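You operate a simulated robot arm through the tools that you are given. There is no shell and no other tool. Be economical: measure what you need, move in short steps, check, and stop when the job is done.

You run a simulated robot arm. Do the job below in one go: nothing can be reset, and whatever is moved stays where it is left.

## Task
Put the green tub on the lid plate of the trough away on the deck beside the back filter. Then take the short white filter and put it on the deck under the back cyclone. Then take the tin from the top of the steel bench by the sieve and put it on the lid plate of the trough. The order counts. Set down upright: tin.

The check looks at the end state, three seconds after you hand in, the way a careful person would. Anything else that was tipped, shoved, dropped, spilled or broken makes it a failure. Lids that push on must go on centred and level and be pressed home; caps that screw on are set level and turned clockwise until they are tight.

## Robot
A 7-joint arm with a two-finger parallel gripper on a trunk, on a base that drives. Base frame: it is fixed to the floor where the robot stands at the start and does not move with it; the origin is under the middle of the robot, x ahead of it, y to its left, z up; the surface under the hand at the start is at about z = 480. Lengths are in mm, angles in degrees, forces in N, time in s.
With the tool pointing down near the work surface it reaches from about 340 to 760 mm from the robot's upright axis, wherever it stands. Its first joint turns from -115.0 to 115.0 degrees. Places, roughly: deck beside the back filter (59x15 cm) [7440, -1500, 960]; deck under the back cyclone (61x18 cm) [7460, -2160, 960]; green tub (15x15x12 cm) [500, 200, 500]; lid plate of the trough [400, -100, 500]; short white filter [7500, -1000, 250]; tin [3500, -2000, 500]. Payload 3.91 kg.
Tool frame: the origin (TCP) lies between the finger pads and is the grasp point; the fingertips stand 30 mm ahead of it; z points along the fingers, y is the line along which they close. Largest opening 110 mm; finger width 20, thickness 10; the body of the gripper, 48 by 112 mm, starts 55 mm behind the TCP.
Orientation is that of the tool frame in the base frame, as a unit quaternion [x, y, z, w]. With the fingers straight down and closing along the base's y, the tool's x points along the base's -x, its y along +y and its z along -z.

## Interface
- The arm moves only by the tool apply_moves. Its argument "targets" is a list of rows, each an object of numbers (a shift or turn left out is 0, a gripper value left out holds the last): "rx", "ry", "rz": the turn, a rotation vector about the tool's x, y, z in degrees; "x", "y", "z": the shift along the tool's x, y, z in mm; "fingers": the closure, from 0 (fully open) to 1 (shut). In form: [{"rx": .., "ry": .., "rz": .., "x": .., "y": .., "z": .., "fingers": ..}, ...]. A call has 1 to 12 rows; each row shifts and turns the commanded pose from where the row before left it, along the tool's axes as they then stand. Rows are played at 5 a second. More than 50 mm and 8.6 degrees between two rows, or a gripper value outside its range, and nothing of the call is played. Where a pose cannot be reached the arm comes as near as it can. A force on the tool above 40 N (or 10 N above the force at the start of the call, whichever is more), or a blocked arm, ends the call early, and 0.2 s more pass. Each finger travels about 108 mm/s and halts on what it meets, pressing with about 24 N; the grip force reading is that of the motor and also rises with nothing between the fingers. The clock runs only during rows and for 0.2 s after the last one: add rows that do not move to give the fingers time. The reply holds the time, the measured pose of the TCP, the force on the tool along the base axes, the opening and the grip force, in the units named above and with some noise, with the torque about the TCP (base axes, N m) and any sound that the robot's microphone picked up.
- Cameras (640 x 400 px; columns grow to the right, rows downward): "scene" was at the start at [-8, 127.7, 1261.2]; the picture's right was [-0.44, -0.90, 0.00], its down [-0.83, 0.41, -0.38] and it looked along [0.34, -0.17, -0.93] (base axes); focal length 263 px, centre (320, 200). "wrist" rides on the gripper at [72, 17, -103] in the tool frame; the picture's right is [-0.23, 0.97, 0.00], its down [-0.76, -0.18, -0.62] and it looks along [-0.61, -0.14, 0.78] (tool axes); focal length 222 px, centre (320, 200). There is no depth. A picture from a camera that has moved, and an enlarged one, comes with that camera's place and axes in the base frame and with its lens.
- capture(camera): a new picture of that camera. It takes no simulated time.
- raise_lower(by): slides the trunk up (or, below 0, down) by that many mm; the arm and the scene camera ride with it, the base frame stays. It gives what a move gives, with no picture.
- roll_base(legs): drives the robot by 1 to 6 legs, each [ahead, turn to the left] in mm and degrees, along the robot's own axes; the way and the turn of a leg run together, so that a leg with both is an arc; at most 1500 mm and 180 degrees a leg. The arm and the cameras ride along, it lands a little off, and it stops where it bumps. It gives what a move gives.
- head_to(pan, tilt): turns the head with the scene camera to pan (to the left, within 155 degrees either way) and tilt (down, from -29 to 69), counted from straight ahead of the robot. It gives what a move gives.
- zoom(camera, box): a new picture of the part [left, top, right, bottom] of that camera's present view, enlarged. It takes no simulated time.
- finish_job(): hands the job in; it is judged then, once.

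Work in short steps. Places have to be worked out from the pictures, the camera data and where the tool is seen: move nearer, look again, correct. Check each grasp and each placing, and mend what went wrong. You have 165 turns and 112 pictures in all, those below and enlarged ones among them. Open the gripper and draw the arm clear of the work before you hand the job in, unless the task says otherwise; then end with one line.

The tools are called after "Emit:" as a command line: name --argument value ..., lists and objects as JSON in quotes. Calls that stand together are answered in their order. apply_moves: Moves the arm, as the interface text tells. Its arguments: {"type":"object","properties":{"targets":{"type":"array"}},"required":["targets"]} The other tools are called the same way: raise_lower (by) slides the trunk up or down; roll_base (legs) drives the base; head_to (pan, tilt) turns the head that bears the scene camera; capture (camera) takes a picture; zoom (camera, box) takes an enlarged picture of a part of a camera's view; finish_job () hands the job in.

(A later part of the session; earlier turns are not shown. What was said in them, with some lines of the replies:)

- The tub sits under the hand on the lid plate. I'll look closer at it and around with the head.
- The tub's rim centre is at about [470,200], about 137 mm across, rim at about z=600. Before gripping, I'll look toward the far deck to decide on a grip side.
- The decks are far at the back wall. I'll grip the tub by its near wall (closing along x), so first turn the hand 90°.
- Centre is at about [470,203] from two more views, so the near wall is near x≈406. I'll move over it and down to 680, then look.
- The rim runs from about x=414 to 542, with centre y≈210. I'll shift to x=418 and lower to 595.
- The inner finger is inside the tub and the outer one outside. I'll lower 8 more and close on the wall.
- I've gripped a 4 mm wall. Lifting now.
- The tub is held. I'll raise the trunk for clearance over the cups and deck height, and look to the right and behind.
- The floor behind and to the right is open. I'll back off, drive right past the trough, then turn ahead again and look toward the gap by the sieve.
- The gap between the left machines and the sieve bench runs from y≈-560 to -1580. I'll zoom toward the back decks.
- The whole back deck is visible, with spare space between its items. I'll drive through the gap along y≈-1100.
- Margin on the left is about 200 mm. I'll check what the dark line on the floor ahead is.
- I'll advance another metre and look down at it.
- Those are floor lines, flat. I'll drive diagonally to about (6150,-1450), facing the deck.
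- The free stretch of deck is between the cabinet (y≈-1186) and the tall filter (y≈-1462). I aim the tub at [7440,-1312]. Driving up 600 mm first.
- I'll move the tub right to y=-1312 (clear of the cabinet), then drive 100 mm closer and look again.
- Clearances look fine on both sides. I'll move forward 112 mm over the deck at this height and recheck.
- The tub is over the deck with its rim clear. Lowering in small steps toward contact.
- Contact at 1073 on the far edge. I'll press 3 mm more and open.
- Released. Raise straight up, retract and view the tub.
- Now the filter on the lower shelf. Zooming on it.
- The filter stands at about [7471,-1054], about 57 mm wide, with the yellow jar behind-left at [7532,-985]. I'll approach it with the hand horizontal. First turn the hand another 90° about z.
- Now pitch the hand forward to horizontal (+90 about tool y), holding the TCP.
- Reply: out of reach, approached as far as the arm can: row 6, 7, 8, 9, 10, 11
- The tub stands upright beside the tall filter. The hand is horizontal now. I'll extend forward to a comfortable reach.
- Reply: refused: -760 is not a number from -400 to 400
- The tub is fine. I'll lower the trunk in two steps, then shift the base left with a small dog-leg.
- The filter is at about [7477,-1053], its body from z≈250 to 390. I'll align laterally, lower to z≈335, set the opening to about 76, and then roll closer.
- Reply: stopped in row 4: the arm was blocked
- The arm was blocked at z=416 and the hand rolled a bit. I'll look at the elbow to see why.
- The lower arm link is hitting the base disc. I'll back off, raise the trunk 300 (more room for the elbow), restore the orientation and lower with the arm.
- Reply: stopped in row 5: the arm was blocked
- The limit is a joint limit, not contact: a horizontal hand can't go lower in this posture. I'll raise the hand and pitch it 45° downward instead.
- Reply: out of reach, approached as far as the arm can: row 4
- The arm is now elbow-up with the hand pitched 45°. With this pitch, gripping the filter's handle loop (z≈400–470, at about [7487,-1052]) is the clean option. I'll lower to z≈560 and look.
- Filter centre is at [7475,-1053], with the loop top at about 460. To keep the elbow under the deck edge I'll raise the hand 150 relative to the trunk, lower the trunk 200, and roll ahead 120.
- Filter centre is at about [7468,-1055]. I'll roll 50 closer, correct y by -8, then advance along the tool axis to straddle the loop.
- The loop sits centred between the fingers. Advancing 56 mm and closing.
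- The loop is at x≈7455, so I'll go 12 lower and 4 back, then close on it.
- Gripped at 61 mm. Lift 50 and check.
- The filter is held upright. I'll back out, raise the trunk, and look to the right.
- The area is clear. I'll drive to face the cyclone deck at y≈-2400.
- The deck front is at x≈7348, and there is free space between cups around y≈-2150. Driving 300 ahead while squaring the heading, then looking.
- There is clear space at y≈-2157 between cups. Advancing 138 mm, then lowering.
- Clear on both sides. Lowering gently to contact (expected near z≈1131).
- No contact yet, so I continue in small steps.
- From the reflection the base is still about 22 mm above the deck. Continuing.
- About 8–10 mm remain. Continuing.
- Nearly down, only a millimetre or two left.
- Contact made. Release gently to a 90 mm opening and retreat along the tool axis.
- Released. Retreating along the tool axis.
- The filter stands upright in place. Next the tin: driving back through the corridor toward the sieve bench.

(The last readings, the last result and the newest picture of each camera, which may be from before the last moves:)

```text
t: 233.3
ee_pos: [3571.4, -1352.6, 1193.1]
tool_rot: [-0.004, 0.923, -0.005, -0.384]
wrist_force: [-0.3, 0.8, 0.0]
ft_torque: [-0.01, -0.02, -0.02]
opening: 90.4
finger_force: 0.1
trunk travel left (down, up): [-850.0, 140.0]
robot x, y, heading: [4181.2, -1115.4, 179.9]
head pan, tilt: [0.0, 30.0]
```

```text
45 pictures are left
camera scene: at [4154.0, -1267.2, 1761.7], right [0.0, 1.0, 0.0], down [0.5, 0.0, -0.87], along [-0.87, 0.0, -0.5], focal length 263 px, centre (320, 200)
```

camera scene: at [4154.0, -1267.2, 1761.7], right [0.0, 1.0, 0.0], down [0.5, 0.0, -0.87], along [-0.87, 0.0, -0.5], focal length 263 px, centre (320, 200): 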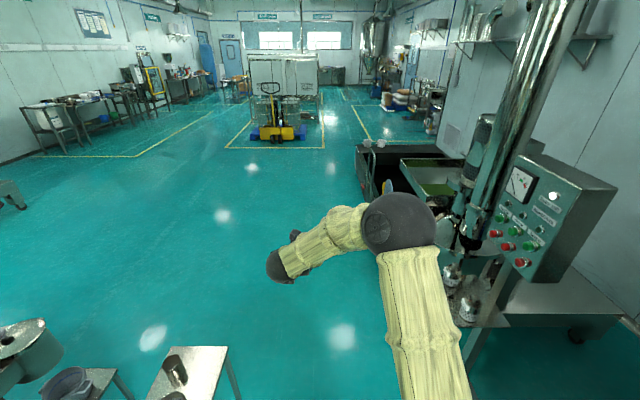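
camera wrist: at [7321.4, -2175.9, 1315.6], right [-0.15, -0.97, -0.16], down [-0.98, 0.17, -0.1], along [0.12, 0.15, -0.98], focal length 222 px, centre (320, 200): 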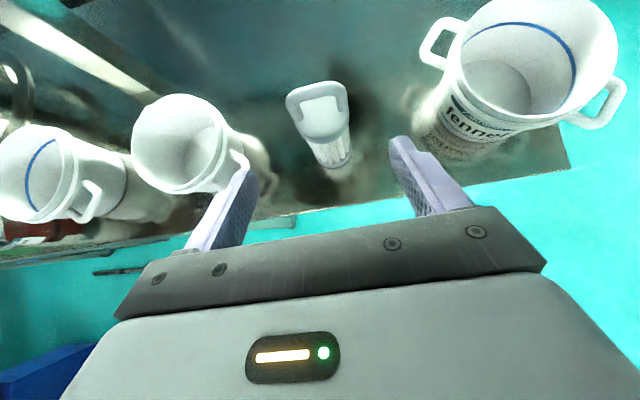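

I see the bench at the lower left. Turning the head to see it better.

Emit:
head_to --pan 45 --tilt 50

Emit:
capture --camera "scene"

```text
t: 234.4
ee_pos: [3571.6, -1353.1, 1193.2]
tool_rot: [-0.004, 0.924, -0.004, -0.383]
wrist_force: [-0.5, 0.3, 0.4]
ft_torque: [0.03, -0.02, 0.0]
opening: 90.2
finger_force: 0.0
trunk travel left (down, up): [-850.0, 140.0]
robot x, y, heading: [4184.9, -1112.8, 180.3]
head pan, tilt: [45.0, 50.0]
```

```text
44 pictures are left
camera scene: at [4189.9, -1321.5, 1732.3], right [-0.71, 0.71, 0.0], down [0.54, 0.54, -0.64], along [-0.46, -0.45, -0.77], focal length 263 px, centre (320, 200)
```

scene: 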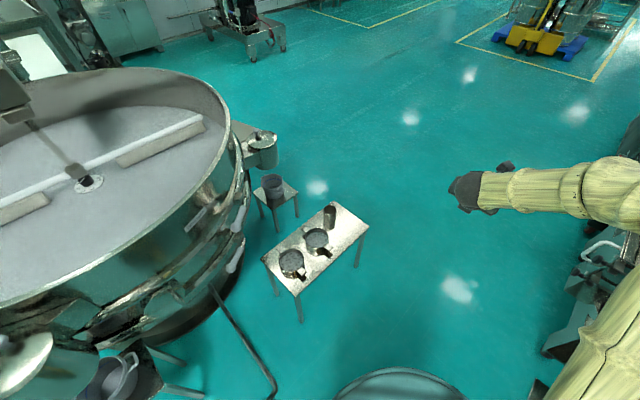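

Emit:
zoom --camera "scene" --box '[230, 160, 390, 300]'

```text
2.86 times, centred on (310, 230) of scene
camera zoom: at [4189.9, -1321.5, 1732.3], right [-0.71, 0.71, 0.0], down [0.54, 0.54, -0.64], along [-0.46, -0.45, -0.77], focal length 751 px, centre (349, 114)
```

zoom: 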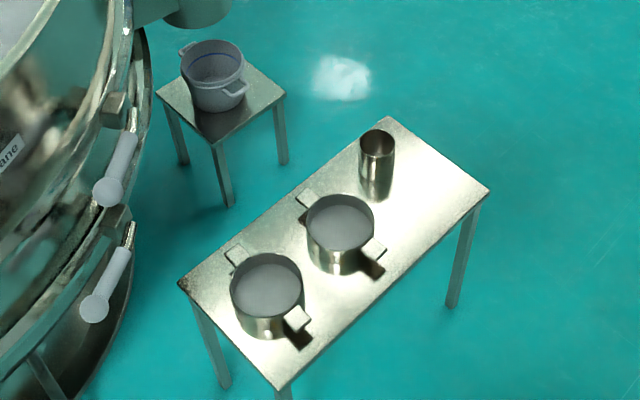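

The bench spans x≈3425–3960, y≈-1697…-1959, and the tin stands at about [3560,-1860] at its -x end. I'll turn the hand vertical here, then drive to approach from the corridor side.

Emit:
apply_moves --targets '[{"ry": -7.5}, {"ry": -7.5}, {"ry": -7.5}, {"ry": -7.5}, {"ry": -7.5}, {"ry": -7.5}, {}]'

Emit:
roll_base --legs '[[850, 0], [0, 90], [130, 0]]'

Emit:
head_to --pan 25 --tilt 50

Emit:
capture --camera "scene"

Emit:
capture --camera "wrist"

```text
t: 236.0
ee_pos: [3573.2, -1353.1, 1193.6]
tool_rot: [-0.005, 1.0, -0.003, 0.001]
wrist_force: [0.3, 0.2, 0.7]
ft_torque: [0.0, 0.01, -0.01]
opening: 90.3
finger_force: 0.1
trunk travel left (down, up): [-850.0, 140.0]
robot x, y, heading: [4184.4, -1115.2, 179.9]
head pan, tilt: [45.0, 50.0]
```

```text
t: 247.8
ee_pos: [3571.6, -1852.8, 1192.8]
tool_rot: [0.71, -0.704, 0.001, -0.002]
wrist_force: [0.6, -0.1, -0.1]
ft_torque: [-0.05, 0.03, -0.02]
opening: 90.2
finger_force: 0.0
trunk travel left (down, up): [-850.0, 140.0]
robot x, y, heading: [3337.9, -1240.8, -90.3]
head pan, tilt: [45.0, 50.0]
```

```text
t: 248.6
ee_pos: [3570.6, -1853.0, 1193.1]
tool_rot: [0.711, -0.704, 0.002, -0.002]
wrist_force: [0.0, -0.2, -0.1]
ft_torque: [-0.02, -0.01, 0.05]
opening: 90.2
finger_force: 0.0
trunk travel left (down, up): [-850.0, 140.0]
robot x, y, heading: [3334.7, -1242.4, -90.4]
head pan, tilt: [25.0, 50.0]
```

```text
42 pictures are left
camera scene: at [3520.6, -1252.3, 1732.3], right [-0.91, -0.42, 0.0], down [-0.32, 0.7, -0.64], along [0.27, -0.58, -0.77], focal length 263 px, centre (320, 200)
```

scene: 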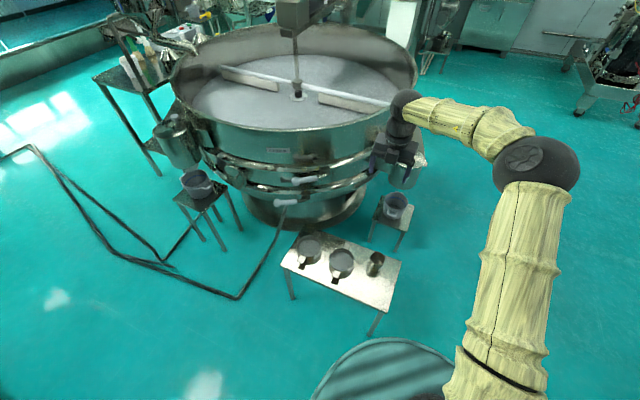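

```text
41 pictures are left
camera wrist: at [3555.2, -1927.3, 1295.4], right [-0.98, 0.22, 0.0], down [0.17, 0.76, 0.62], along [0.14, 0.61, -0.78], focal length 222 px, centre (320, 200)
```

wrist: 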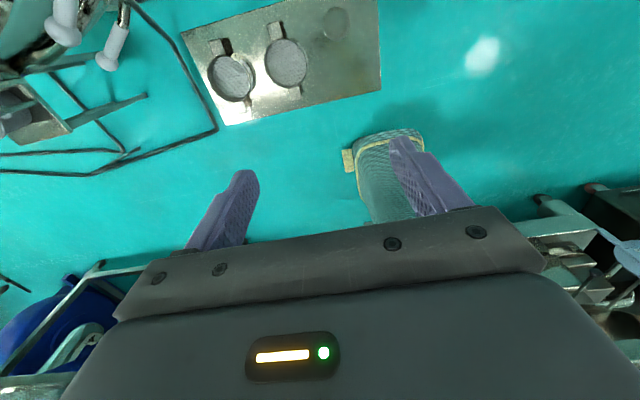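

The bench top is at about z=485 and the tin at about [3515,-1910] with its top near 575. Lowering the trunk 400 and looking again.

Emit:
raise_lower --by -400

Emit:
apply_moves --targets '[{"x": 10, "y": 20}, {"x": 15, "y": 20}, {"x": 15, "y": 15}, {}]'

Emit:
capture --camera "wrist"

Emit:
capture --camera "scene"

```text
t: 252.4
ee_pos: [3571.7, -1853.4, 792.5]
tool_rot: [0.71, -0.704, 0.002, -0.002]
wrist_force: [0.7, -0.2, 0.0]
ft_torque: [-0.01, 0.0, 0.01]
opening: 90.3
finger_force: 0.1
trunk travel left (down, up): [-450.0, 540.0]
robot x, y, heading: [3334.8, -1241.4, -90.4]
head pan, tilt: [25.0, 50.0]
```

```text
t: 253.4
ee_pos: [3515.7, -1894.6, 794.8]
tool_rot: [0.71, -0.704, 0.002, -0.002]
wrist_force: [0.4, 0.9, -0.5]
ft_torque: [0.01, 0.0, -0.01]
opening: 90.1
finger_force: 0.2
trunk travel left (down, up): [-450.0, 540.0]
robot x, y, heading: [3338.0, -1242.1, -90.2]
head pan, tilt: [25.0, 50.0]
```

```text
40 pictures are left
camera wrist: at [3499.3, -1968.1, 894.8], right [-0.98, 0.22, 0.0], down [0.17, 0.76, 0.62], along [0.14, 0.61, -0.78], focal length 222 px, centre (320, 200)
```

wrist: 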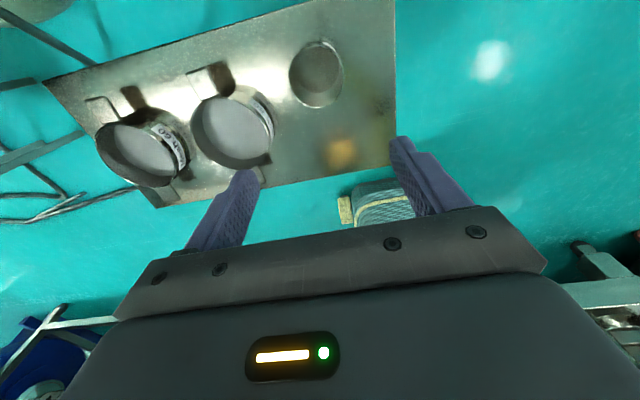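

```text
39 pictures are left
camera scene: at [3520.4, -1252.5, 1332.3], right [-0.91, -0.42, 0.0], down [-0.32, 0.7, -0.64], along [0.27, -0.58, -0.77], focal length 263 px, centre (320, 200)
```

scene: 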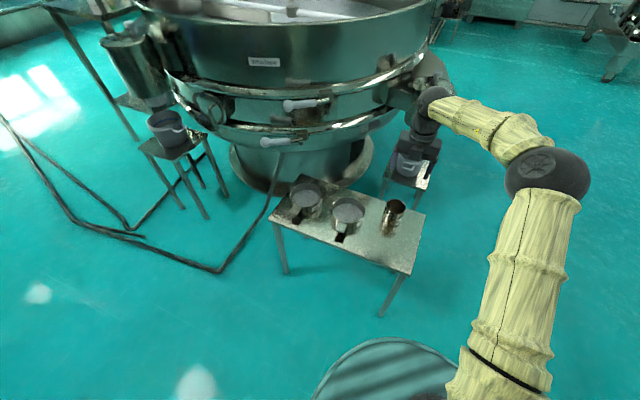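

The tin is at about [3517,-1917], top z≈571, about 67 mm across. Aligning, opening wider, and lowering to 640 to check.

Emit:
apply_moves --targets '[{"x": 22, "y": -1.5, "fingers": 0.04}, {"z": 40}, {"z": 40}, {"z": 40}, {"z": 34}, {}]'

Emit:
capture --camera "wrist"

Emit:
zoom --camera "scene" --box '[340, 130, 460, 270]'

```text
t: 254.8
ee_pos: [3517.8, -1915.6, 637.8]
tool_rot: [0.711, -0.704, 0.001, -0.002]
wrist_force: [-0.1, 0.8, 0.4]
ft_torque: [-0.02, 0.01, 0.0]
opening: 105.3
finger_force: 0.1
trunk travel left (down, up): [-450.0, 540.0]
robot x, y, heading: [3338.1, -1241.2, -90.3]
head pan, tilt: [25.0, 50.0]
```

```text
38 pictures are left
camera wrist: at [3501.7, -1989.6, 739.8], right [-0.98, 0.22, 0.0], down [0.17, 0.76, 0.62], along [0.14, 0.61, -0.78], focal length 222 px, centre (320, 200)
```

wrist: 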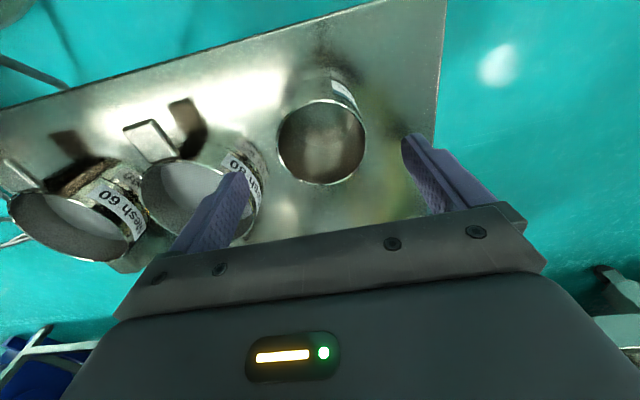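

```text
2.86 times, centred on (400, 200) of scene
camera zoom: at [3520.5, -1252.6, 1332.2], right [-0.91, -0.42, 0.0], down [-0.32, 0.7, -0.64], along [0.27, -0.58, -0.77], focal length 751 px, centre (91, 200)
```

zoom: 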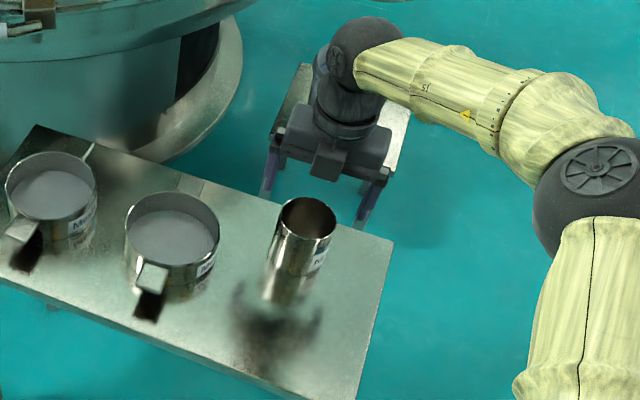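

The tin is centred between the fingers. I'll narrow to about 92 mm to stay clear of the pot and descend to z≈545.

Emit:
apply_moves --targets '[{"x": 2, "fingers": 0.165}, {}, {"z": 30}, {"z": 30}, {"z": 32}, {}]'

Emit:
capture --camera "wrist"

Emit:
zoom --camera "scene" --box '[340, 130, 460, 270]'

```text
t: 256.2
ee_pos: [3519.8, -1918.6, 545.4]
tool_rot: [0.71, -0.704, 0.002, -0.001]
wrist_force: [0.4, 0.5, -0.4]
ft_torque: [-0.03, 0.0, -0.01]
opening: 91.8
finger_force: 0.0
trunk travel left (down, up): [-450.0, 540.0]
robot x, y, heading: [3334.6, -1238.2, -90.5]
head pan, tilt: [25.0, 50.0]
```

```text
36 pictures are left
camera wrist: at [3503.3, -1991.6, 648.0], right [-0.98, 0.22, 0.0], down [0.17, 0.76, 0.62], along [0.14, 0.61, -0.78], focal length 222 px, centre (320, 200)
```

wrist: 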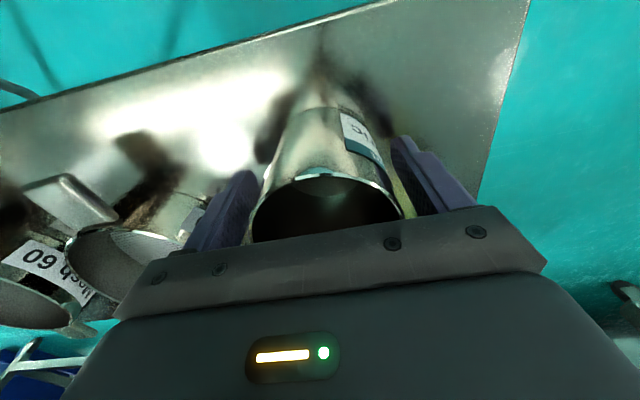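

```text
2.86 times, centred on (400, 200) of scene
camera zoom: at [3520.5, -1252.6, 1332.2], right [-0.91, -0.42, 0.0], down [-0.32, 0.7, -0.64], along [0.27, -0.58, -0.77], focal length 751 px, centre (91, 200)
```

zoom: 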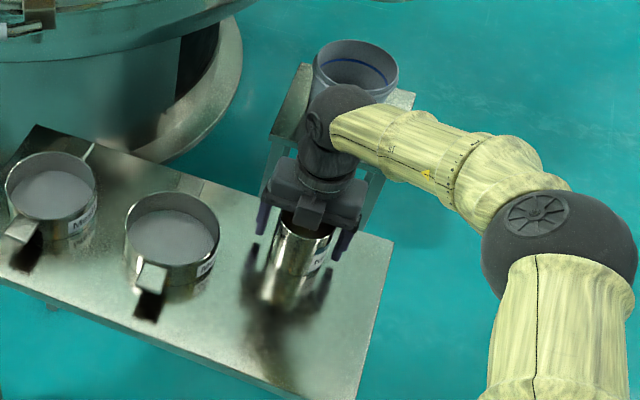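

Fingers straddle the tin. Closing.

Emit:
apply_moves --targets '[{"fingers": 0.3}, {"fingers": 0.45}, {"fingers": 0.6}, {"fingers": 0.8}, {"fingers": 1}, {}, {}]'

Emit:
apply_moves --targets '[{"z": -10}, {"z": -20}, {"z": -30}, {}, {}]'

Emit:
zoom --camera "scene" --box '[340, 130, 460, 270]'

```text
t: 257.8
ee_pos: [3518.9, -1916.7, 546.0]
tool_rot: [0.71, -0.704, 0.002, -0.002]
wrist_force: [-0.6, -1.3, 0.6]
ft_torque: [-0.02, 0.04, 0.01]
opening: 69.6
finger_force: 23.6
trunk travel left (down, up): [-450.0, 540.0]
robot x, y, heading: [3333.7, -1240.2, -90.5]
head pan, tilt: [25.0, 50.0]
```

```text
t: 259.0
ee_pos: [3518.3, -1917.8, 605.3]
tool_rot: [0.71, -0.704, 0.001, -0.003]
wrist_force: [0.6, 0.2, -0.5]
ft_torque: [0.0, 0.01, 0.03]
opening: 69.3
finger_force: 24.4
trunk travel left (down, up): [-450.0, 540.0]
robot x, y, heading: [3334.9, -1239.7, -90.5]
head pan, tilt: [25.0, 50.0]
```

```text
2.86 times, centred on (400, 200) of scene
camera zoom: at [3520.5, -1252.5, 1332.2], right [-0.91, -0.42, 0.0], down [-0.32, 0.7, -0.64], along [0.27, -0.58, -0.77], focal length 751 px, centre (91, 200)
```

zoom: 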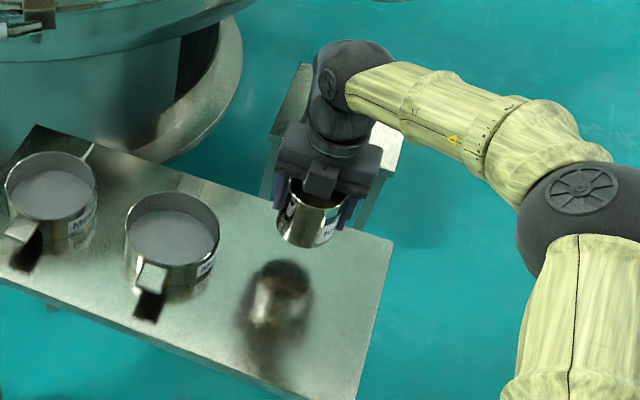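

The tin is held upright. Raising 200 and driving back toward the trough, first along y≈-1240 heading -x.

Emit:
raise_lower --by 200

Emit:
roll_base --legs '[[0, -89.5], [1500, 0], [1500, 0], [700, 0]]'

Emit:
head_to --pan -90 --tilt 30

Emit:
capture --camera "scene"

```text
t: 261.2
ee_pos: [3519.6, -1918.0, 805.3]
tool_rot: [0.71, -0.704, 0.001, -0.003]
wrist_force: [0.6, -0.1, -0.8]
ft_torque: [0.01, -0.04, 0.02]
opening: 69.4
finger_force: 24.6
trunk travel left (down, up): [-650.0, 340.0]
robot x, y, heading: [3336.1, -1239.6, -90.2]
head pan, tilt: [25.0, 50.0]
```

```text
t: 287.9
ee_pos: [-1052.9, -1366.6, 806.3]
tool_rot: [0.001, 1.0, -0.003, -0.001]
wrist_force: [-0.2, 0.3, 0.1]
ft_torque: [0.01, 0.0, -0.04]
opening: 68.3
finger_force: 24.0
trunk travel left (down, up): [-650.0, 340.0]
robot x, y, heading: [-376.5, -1190.5, 179.1]
head pan, tilt: [25.0, 50.0]
```

```text
t: 289.8
ee_pos: [-1053.6, -1366.1, 805.6]
tool_rot: [0.001, 1.0, -0.002, 0.0]
wrist_force: [0.7, 0.3, -1.2]
ft_torque: [-0.03, 0.01, -0.02]
opening: 68.6
finger_force: 23.8
trunk travel left (down, up): [-650.0, 340.0]
robot x, y, heading: [-375.1, -1187.8, 179.2]
head pan, tilt: [-90.0, 30.0]
```

```text
33 pictures are left
camera scene: at [-315.2, -1252.3, 1561.8], right [1.0, -0.02, 0.0], down [-0.01, -0.5, -0.87], along [0.01, 0.87, -0.5], focal length 263 px, centre (320, 200)
```

scene: 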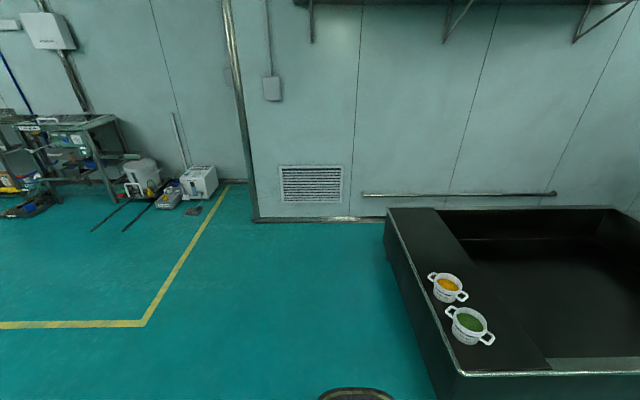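

The plate is visible with cups untouched. Turning and driving to the plate's near side.

Emit:
roll_base --legs '[[0, -89.2], [1105, 0], [0, -90]]'

Emit:
head_to --pan 10 --tilt 50

Emit:
capture --camera "scene"

Emit:
capture --camera "wrist"

```text
t: 307.4
ee_pos: [295.7, 112.5, 806.0]
tool_rot: [1.0, 0.012, 0.0, -0.003]
wrist_force: [-0.1, -0.2, 0.4]
ft_torque: [0.01, 0.02, -0.02]
opening: 68.4
finger_force: 24.4
trunk travel left (down, up): [-650.0, 340.0]
robot x, y, heading: [-378.5, -87.1, 0.8]
head pan, tilt: [-90.0, 30.0]
```

```text
t: 309.1
ee_pos: [298.0, 112.6, 805.9]
tool_rot: [1.0, 0.012, 0.0, -0.002]
wrist_force: [-0.1, 1.1, -1.1]
ft_torque: [0.0, -0.01, 0.01]
opening: 68.1
finger_force: 24.1
trunk travel left (down, up): [-650.0, 340.0]
robot x, y, heading: [-375.3, -84.4, 0.5]
head pan, tilt: [10.0, 50.0]
```

```text
32 pictures are left
camera scene: at [-361.5, 82.5, 1532.3], right [0.18, -0.98, 0.0], down [-0.75, -0.14, -0.64], along [0.63, 0.12, -0.77], focal length 263 px, centre (320, 200)
```

scene: 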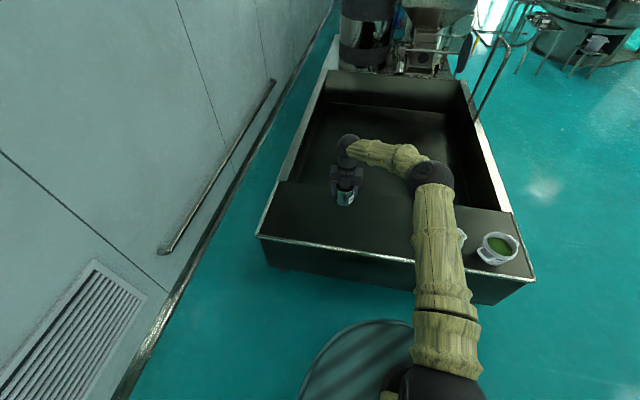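

```text
31 pictures are left
camera wrist: at [370.8, 95.8, 908.2], right [-0.2, -0.98, 0.0], down [-0.77, 0.16, 0.62], along [-0.61, 0.13, -0.78], focal length 222 px, centre (320, 200)
```

wrist: 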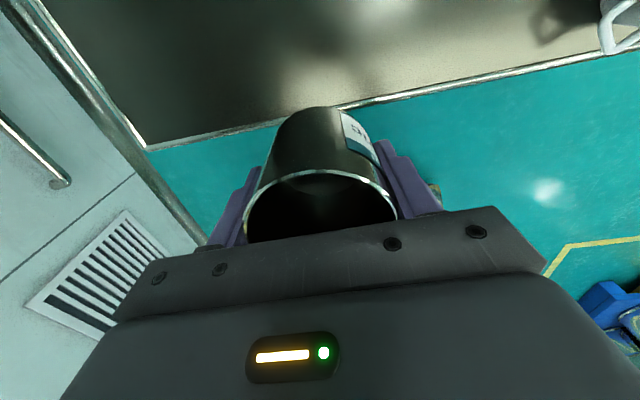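

Driving 122 ahead, then lowering the trunk 200 to hover over the plate.

Emit:
roll_base --legs '[[122, 0]]'

Emit:
raise_lower --by -200

Emit:
capture --camera "wrist"

Emit:
zoom --camera "scene" --box '[240, 120, 440, 280]'

```text
t: 310.5
ee_pos: [419.9, 113.7, 805.0]
tool_rot: [1.0, 0.012, -0.001, -0.003]
wrist_force: [0.1, 0.4, -0.4]
ft_torque: [0.0, 0.01, 0.01]
opening: 68.1
finger_force: 23.6
trunk travel left (down, up): [-650.0, 340.0]
robot x, y, heading: [-252.1, -79.4, 1.0]
head pan, tilt: [10.0, 50.0]
```

```text
t: 312.7
ee_pos: [419.9, 113.9, 605.6]
tool_rot: [1.0, 0.012, -0.001, -0.002]
wrist_force: [0.6, 0.0, -0.5]
ft_torque: [-0.03, -0.03, 0.01]
opening: 68.3
finger_force: 23.6
trunk travel left (down, up): [-450.0, 540.0]
robot x, y, heading: [-256.7, -82.1, 0.5]
head pan, tilt: [10.0, 50.0]
```

```text
30 pictures are left
camera wrist: at [494.1, 96.8, 708.3], right [-0.2, -0.98, 0.0], down [-0.77, 0.16, 0.62], along [-0.61, 0.13, -0.78], focal length 222 px, centre (320, 200)
```

wrist: 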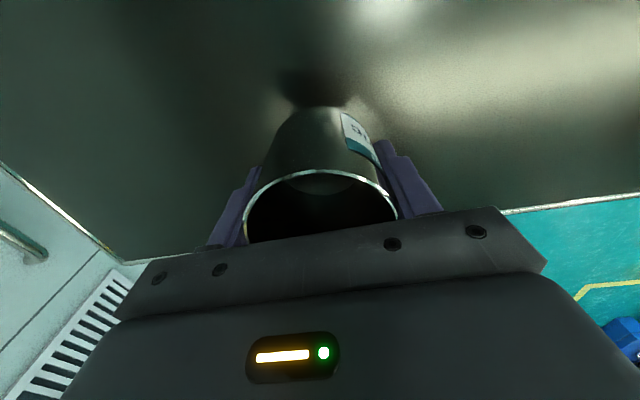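

```text
2.50 times, centred on (340, 200) of scene
camera zoom: at [-238.3, 83.7, 1332.3], right [0.18, -0.98, 0.0], down [-0.75, -0.14, -0.64], along [0.63, 0.12, -0.77], focal length 657 px, centre (270, 200)
```

zoom: 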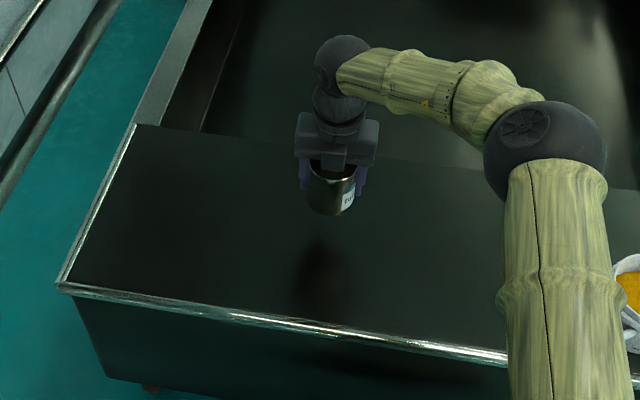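

It is over clear plate. Lowering stepwise.

Emit:
apply_moves --targets '[{"z": 20}, {"z": 20}, {"z": 8}, {}]'

Emit:
apply_moves --targets '[{"z": 3}, {"z": 3}, {}]'

Emit:
apply_moves --targets '[{"z": 2}, {"z": 2}, {}]'

Emit:
zoom --camera "scene" --box '[310, 170, 390, 230]'

```text
t: 313.7
ee_pos: [421.3, 113.3, 557.5]
tool_rot: [1.0, 0.013, 0.0, -0.002]
wrist_force: [0.4, 0.3, -0.4]
ft_torque: [-0.02, -0.01, 0.01]
opening: 68.1
finger_force: 24.8
trunk travel left (down, up): [-450.0, 540.0]
robot x, y, heading: [-255.3, -82.9, 0.8]
head pan, tilt: [10.0, 50.0]
```

```text
t: 314.5
ee_pos: [419.9, 114.7, 553.2]
tool_rot: [1.0, 0.012, -0.001, -0.003]
wrist_force: [-0.2, -0.3, -0.4]
ft_torque: [-0.01, -0.01, 0.0]
opening: 68.2
finger_force: 23.8
trunk travel left (down, up): [-450.0, 540.0]
robot x, y, heading: [-253.9, -82.7, 0.8]
head pan, tilt: [10.0, 50.0]
```

```text
t: 315.3
ee_pos: [420.8, 113.1, 547.3]
tool_rot: [1.0, 0.012, 0.0, -0.003]
wrist_force: [0.3, -0.4, -0.2]
ft_torque: [-0.01, 0.03, -0.02]
opening: 68.3
finger_force: 23.9
trunk travel left (down, up): [-450.0, 540.0]
robot x, y, heading: [-255.4, -84.3, 0.5]
head pan, tilt: [10.0, 50.0]
```

```text
6.67 times, centred on (350, 200) of scene
camera zoom: at [-238.2, 83.7, 1332.2], right [0.18, -0.98, 0.0], down [-0.75, -0.14, -0.64], along [0.63, 0.12, -0.77], focal length 1753 px, centre (120, 200)
```

zoom: 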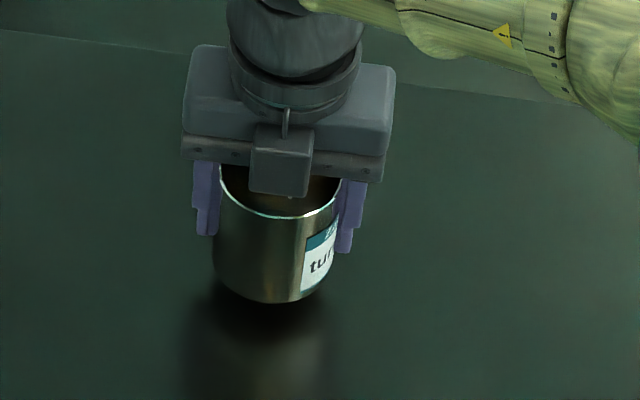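

About 12–15 mm gap remains. Continuing.

Emit:
apply_moves --targets '[{"z": 3}, {"z": 3}, {}]'

Emit:
apply_moves --targets '[{"z": 2}, {"z": 1.5}, {}]'

Emit:
apply_moves --targets '[{"z": 1.5}, {"z": 1}, {}]'

Emit:
apply_moves --targets '[{"z": 1}, {"z": 1}, {}]'

```text
t: 316.1
ee_pos: [420.7, 114.8, 540.8]
tool_rot: [1.0, 0.012, 0.0, -0.002]
wrist_force: [0.3, 0.1, 0.4]
ft_torque: [0.04, -0.01, 0.04]
opening: 68.3
finger_force: 24.8
trunk travel left (down, up): [-450.0, 540.0]
robot x, y, heading: [-252.7, -81.0, 0.6]
head pan, tilt: [10.0, 50.0]
```

```text
t: 316.9
ee_pos: [420.4, 114.4, 537.6]
tool_rot: [1.0, 0.012, 0.0, -0.003]
wrist_force: [0.1, 0.9, -0.6]
ft_torque: [-0.03, -0.01, 0.01]
opening: 68.1
finger_force: 24.4
trunk travel left (down, up): [-450.0, 540.0]
robot x, y, heading: [-254.6, -86.0, 0.5]
head pan, tilt: [10.0, 50.0]
```

```text
t: 317.7
ee_pos: [420.5, 115.0, 535.4]
tool_rot: [1.0, 0.012, 0.0, -0.003]
wrist_force: [-0.1, 0.8, -1.1]
ft_torque: [0.03, -0.02, 0.01]
opening: 68.2
finger_force: 23.7
trunk travel left (down, up): [-450.0, 540.0]
robot x, y, heading: [-255.1, -83.6, 0.7]
head pan, tilt: [10.0, 50.0]
```

```text
t: 318.5
ee_pos: [419.9, 113.9, 533.5]
tool_rot: [1.0, 0.013, 0.0, -0.003]
wrist_force: [0.2, -0.3, -0.8]
ft_torque: [0.04, 0.01, 0.0]
opening: 68.0
finger_force: 24.0
trunk travel left (down, up): [-450.0, 540.0]
robot x, y, heading: [-256.0, -85.4, 0.7]
head pan, tilt: [10.0, 50.0]
```

Emit:
zoom --camera "scene" --box '[310, 170, 390, 230]'

Emit:
apply_moves --targets '[{"z": 1}, {"z": 1}, {}]'

Emit:
apply_moves --targets '[{"z": 1}, {"z": 1}, {}]'

```text
6.67 times, centred on (350, 200) of scene
camera zoom: at [-238.2, 83.7, 1332.2], right [0.18, -0.98, 0.0], down [-0.75, -0.14, -0.64], along [0.63, 0.12, -0.77], focal length 1753 px, centre (120, 200)
```

zoom: 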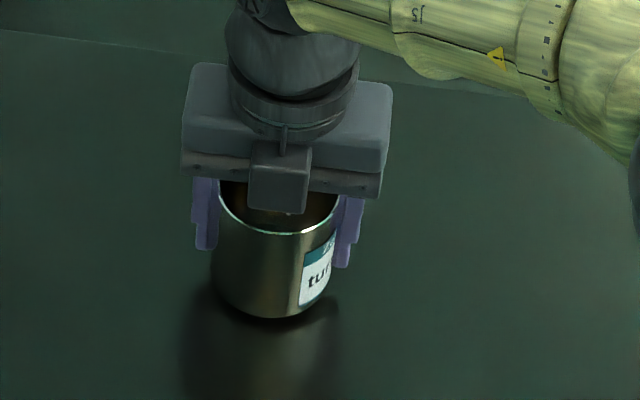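

```text
t: 319.3
ee_pos: [420.0, 114.1, 532.4]
tool_rot: [1.0, 0.013, 0.0, -0.002]
wrist_force: [-0.1, -0.7, -0.5]
ft_torque: [0.0, -0.01, 0.03]
opening: 68.1
finger_force: 23.7
trunk travel left (down, up): [-450.0, 540.0]
robot x, y, heading: [-252.9, -80.2, 0.5]
head pan, tilt: [10.0, 50.0]
```

```text
t: 320.1
ee_pos: [420.0, 114.8, 529.3]
tool_rot: [1.0, 0.012, 0.001, -0.002]
wrist_force: [0.0, -0.5, -0.9]
ft_torque: [0.01, 0.04, 0.01]
opening: 68.4
finger_force: 24.1
trunk travel left (down, up): [-450.0, 540.0]
robot x, y, heading: [-251.3, -84.3, 0.4]
head pan, tilt: [10.0, 50.0]
```

Only a sliver of gap was visible, so I continue with 1 mm steps until contact.

Emit:
apply_moves --targets '[{"z": 1}, {"z": 1}, {}]'

Emit:
apply_moves --targets '[{"z": 1}, {"z": 1}, {}]'

Emit:
zoom --camera "scene" --box '[310, 170, 390, 230]'

```text
t: 320.9
ee_pos: [420.2, 113.5, 528.7]
tool_rot: [1.0, 0.013, 0.0, -0.003]
wrist_force: [0.4, 0.1, -0.7]
ft_torque: [0.02, -0.01, -0.01]
opening: 68.2
finger_force: 24.1
trunk travel left (down, up): [-450.0, 540.0]
robot x, y, heading: [-252.3, -80.3, 0.4]
head pan, tilt: [10.0, 50.0]
```

```text
t: 321.7
ee_pos: [419.9, 114.5, 527.1]
tool_rot: [1.0, 0.013, 0.0, -0.002]
wrist_force: [-0.7, -1.0, 2.5]
ft_torque: [-0.13, 0.04, 0.0]
opening: 68.3
finger_force: 23.8
trunk travel left (down, up): [-450.0, 540.0]
robot x, y, heading: [-255.4, -82.9, 0.3]
head pan, tilt: [10.0, 50.0]
```

```text
6.67 times, centred on (350, 200) of scene
camera zoom: at [-238.5, 83.6, 1332.3], right [0.18, -0.98, 0.0], down [-0.75, -0.14, -0.64], along [0.63, 0.12, -0.77], focal length 1753 px, centre (120, 200)
```

zoom: 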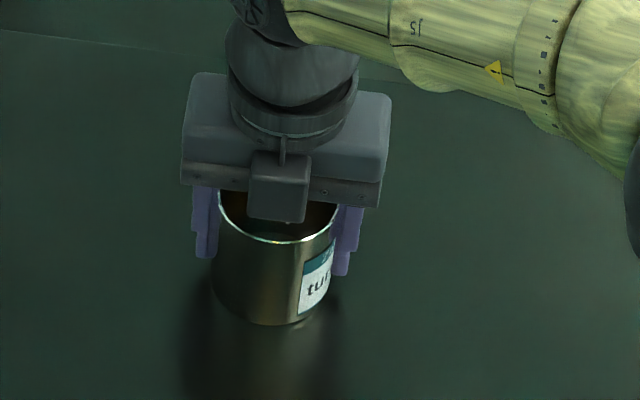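

Contact at z≈527. Press 1 mm, open slowly, and rise.

Emit:
apply_moves --targets '[{"z": 1}, {}, {"fingers": 0.33}, {"fingers": 0.25}, {"fingers": 0.15}, {"fingers": 0.1}, {}, {}]'

Emit:
apply_moves --targets '[{"z": -20}, {"z": -30}, {"z": -40}, {"z": -40}, {"z": -40}, {}]'

Emit:
capture --camera "wrist"

Emit:
zoom --camera "scene" --box '[280, 140, 420, 250]'

```text
t: 323.5
ee_pos: [420.8, 114.0, 524.4]
tool_rot: [1.0, 0.012, 0.0, -0.003]
wrist_force: [0.3, 0.4, -0.1]
ft_torque: [0.0, -0.01, 0.02]
opening: 99.1
finger_force: 0.0
trunk travel left (down, up): [-450.0, 540.0]
robot x, y, heading: [-250.6, -83.2, 0.8]
head pan, tilt: [10.0, 50.0]
```

```text
t: 324.9
ee_pos: [420.7, 112.8, 696.3]
tool_rot: [1.0, 0.012, 0.0, -0.003]
wrist_force: [0.4, 0.1, 0.5]
ft_torque: [-0.01, -0.01, -0.02]
opening: 99.0
finger_force: 0.1
trunk travel left (down, up): [-450.0, 540.0]
robot x, y, heading: [-255.2, -85.6, 0.6]
head pan, tilt: [10.0, 50.0]
```

```text
25 pictures are left
camera wrist: at [493.5, 96.4, 798.6], right [-0.2, -0.98, 0.0], down [-0.77, 0.16, 0.62], along [-0.61, 0.13, -0.78], focal length 222 px, centre (320, 200)
```

wrist: 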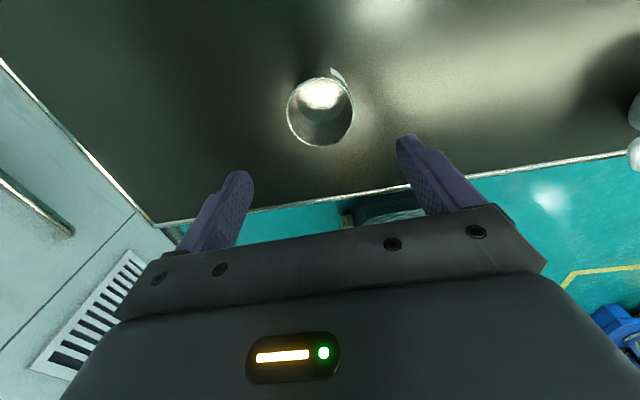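

```text
3.64 times, centred on (350, 195) of scene
camera zoom: at [-238.4, 83.7, 1332.3], right [0.18, -0.98, 0.0], down [-0.75, -0.14, -0.64], along [0.63, 0.12, -0.77], focal length 956 px, centre (211, 218)
```

zoom: 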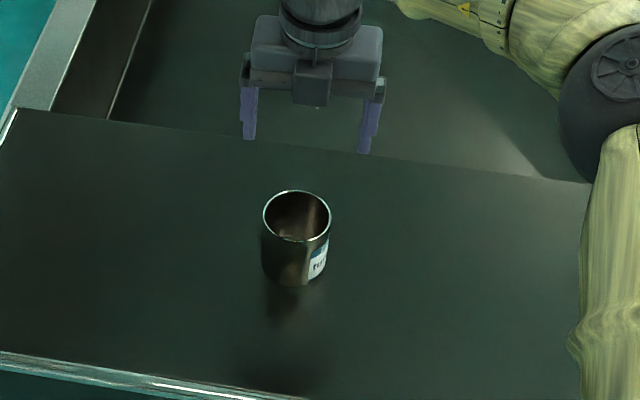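

The tin stands upright on the plate. I'll raise and back the robot clear, then hand in.

Emit:
raise_lower --by 150

Emit:
roll_base --legs '[[-400, 0]]'

Emit:
capture --camera "scene"

```text
t: 326.6
ee_pos: [420.6, 112.0, 844.4]
tool_rot: [1.0, 0.012, 0.0, -0.002]
wrist_force: [0.3, -0.5, -0.2]
ft_torque: [-0.07, -0.03, 0.02]
opening: 99.1
finger_force: 0.0
trunk travel left (down, up): [-600.0, 390.0]
robot x, y, heading: [-253.4, -83.3, 0.4]
head pan, tilt: [10.0, 50.0]
```

```text
t: 329.5
ee_pos: [20.1, 107.5, 845.1]
tool_rot: [1.0, 0.01, 0.0, -0.002]
wrist_force: [0.0, -0.6, -0.3]
ft_torque: [-0.04, -0.03, 0.01]
opening: 98.9
finger_force: 0.1
trunk travel left (down, up): [-600.0, 390.0]
robot x, y, heading: [-654.8, -85.7, 0.2]
head pan, tilt: [10.0, 50.0]
```

```text
23 pictures are left
camera scene: at [-638.3, 80.7, 1482.3], right [0.18, -0.98, 0.0], down [-0.75, -0.14, -0.64], along [0.63, 0.11, -0.77], focal length 263 px, centre (320, 200)
```

scene: 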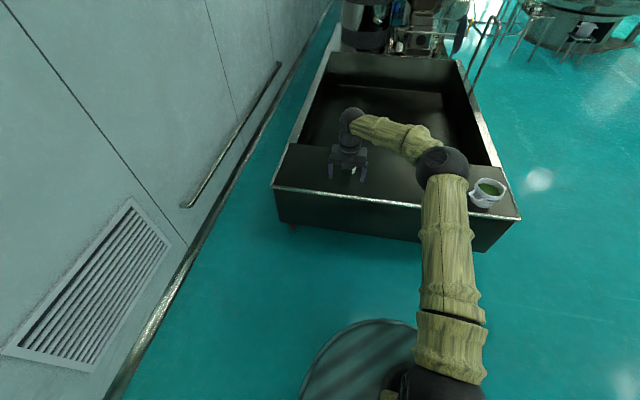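

All three items are placed and the arm is clear, so I'm handing in.

Emit:
finish_job

```text
The job is handed in.
```

The job is handed in, done in the order asked: the green tub is on the deck beside the back filter, the short white filter is standing on the deck under the back cyclone, and the tin is upright on the trough's lid plate. I saw nothing else tipped or moved.
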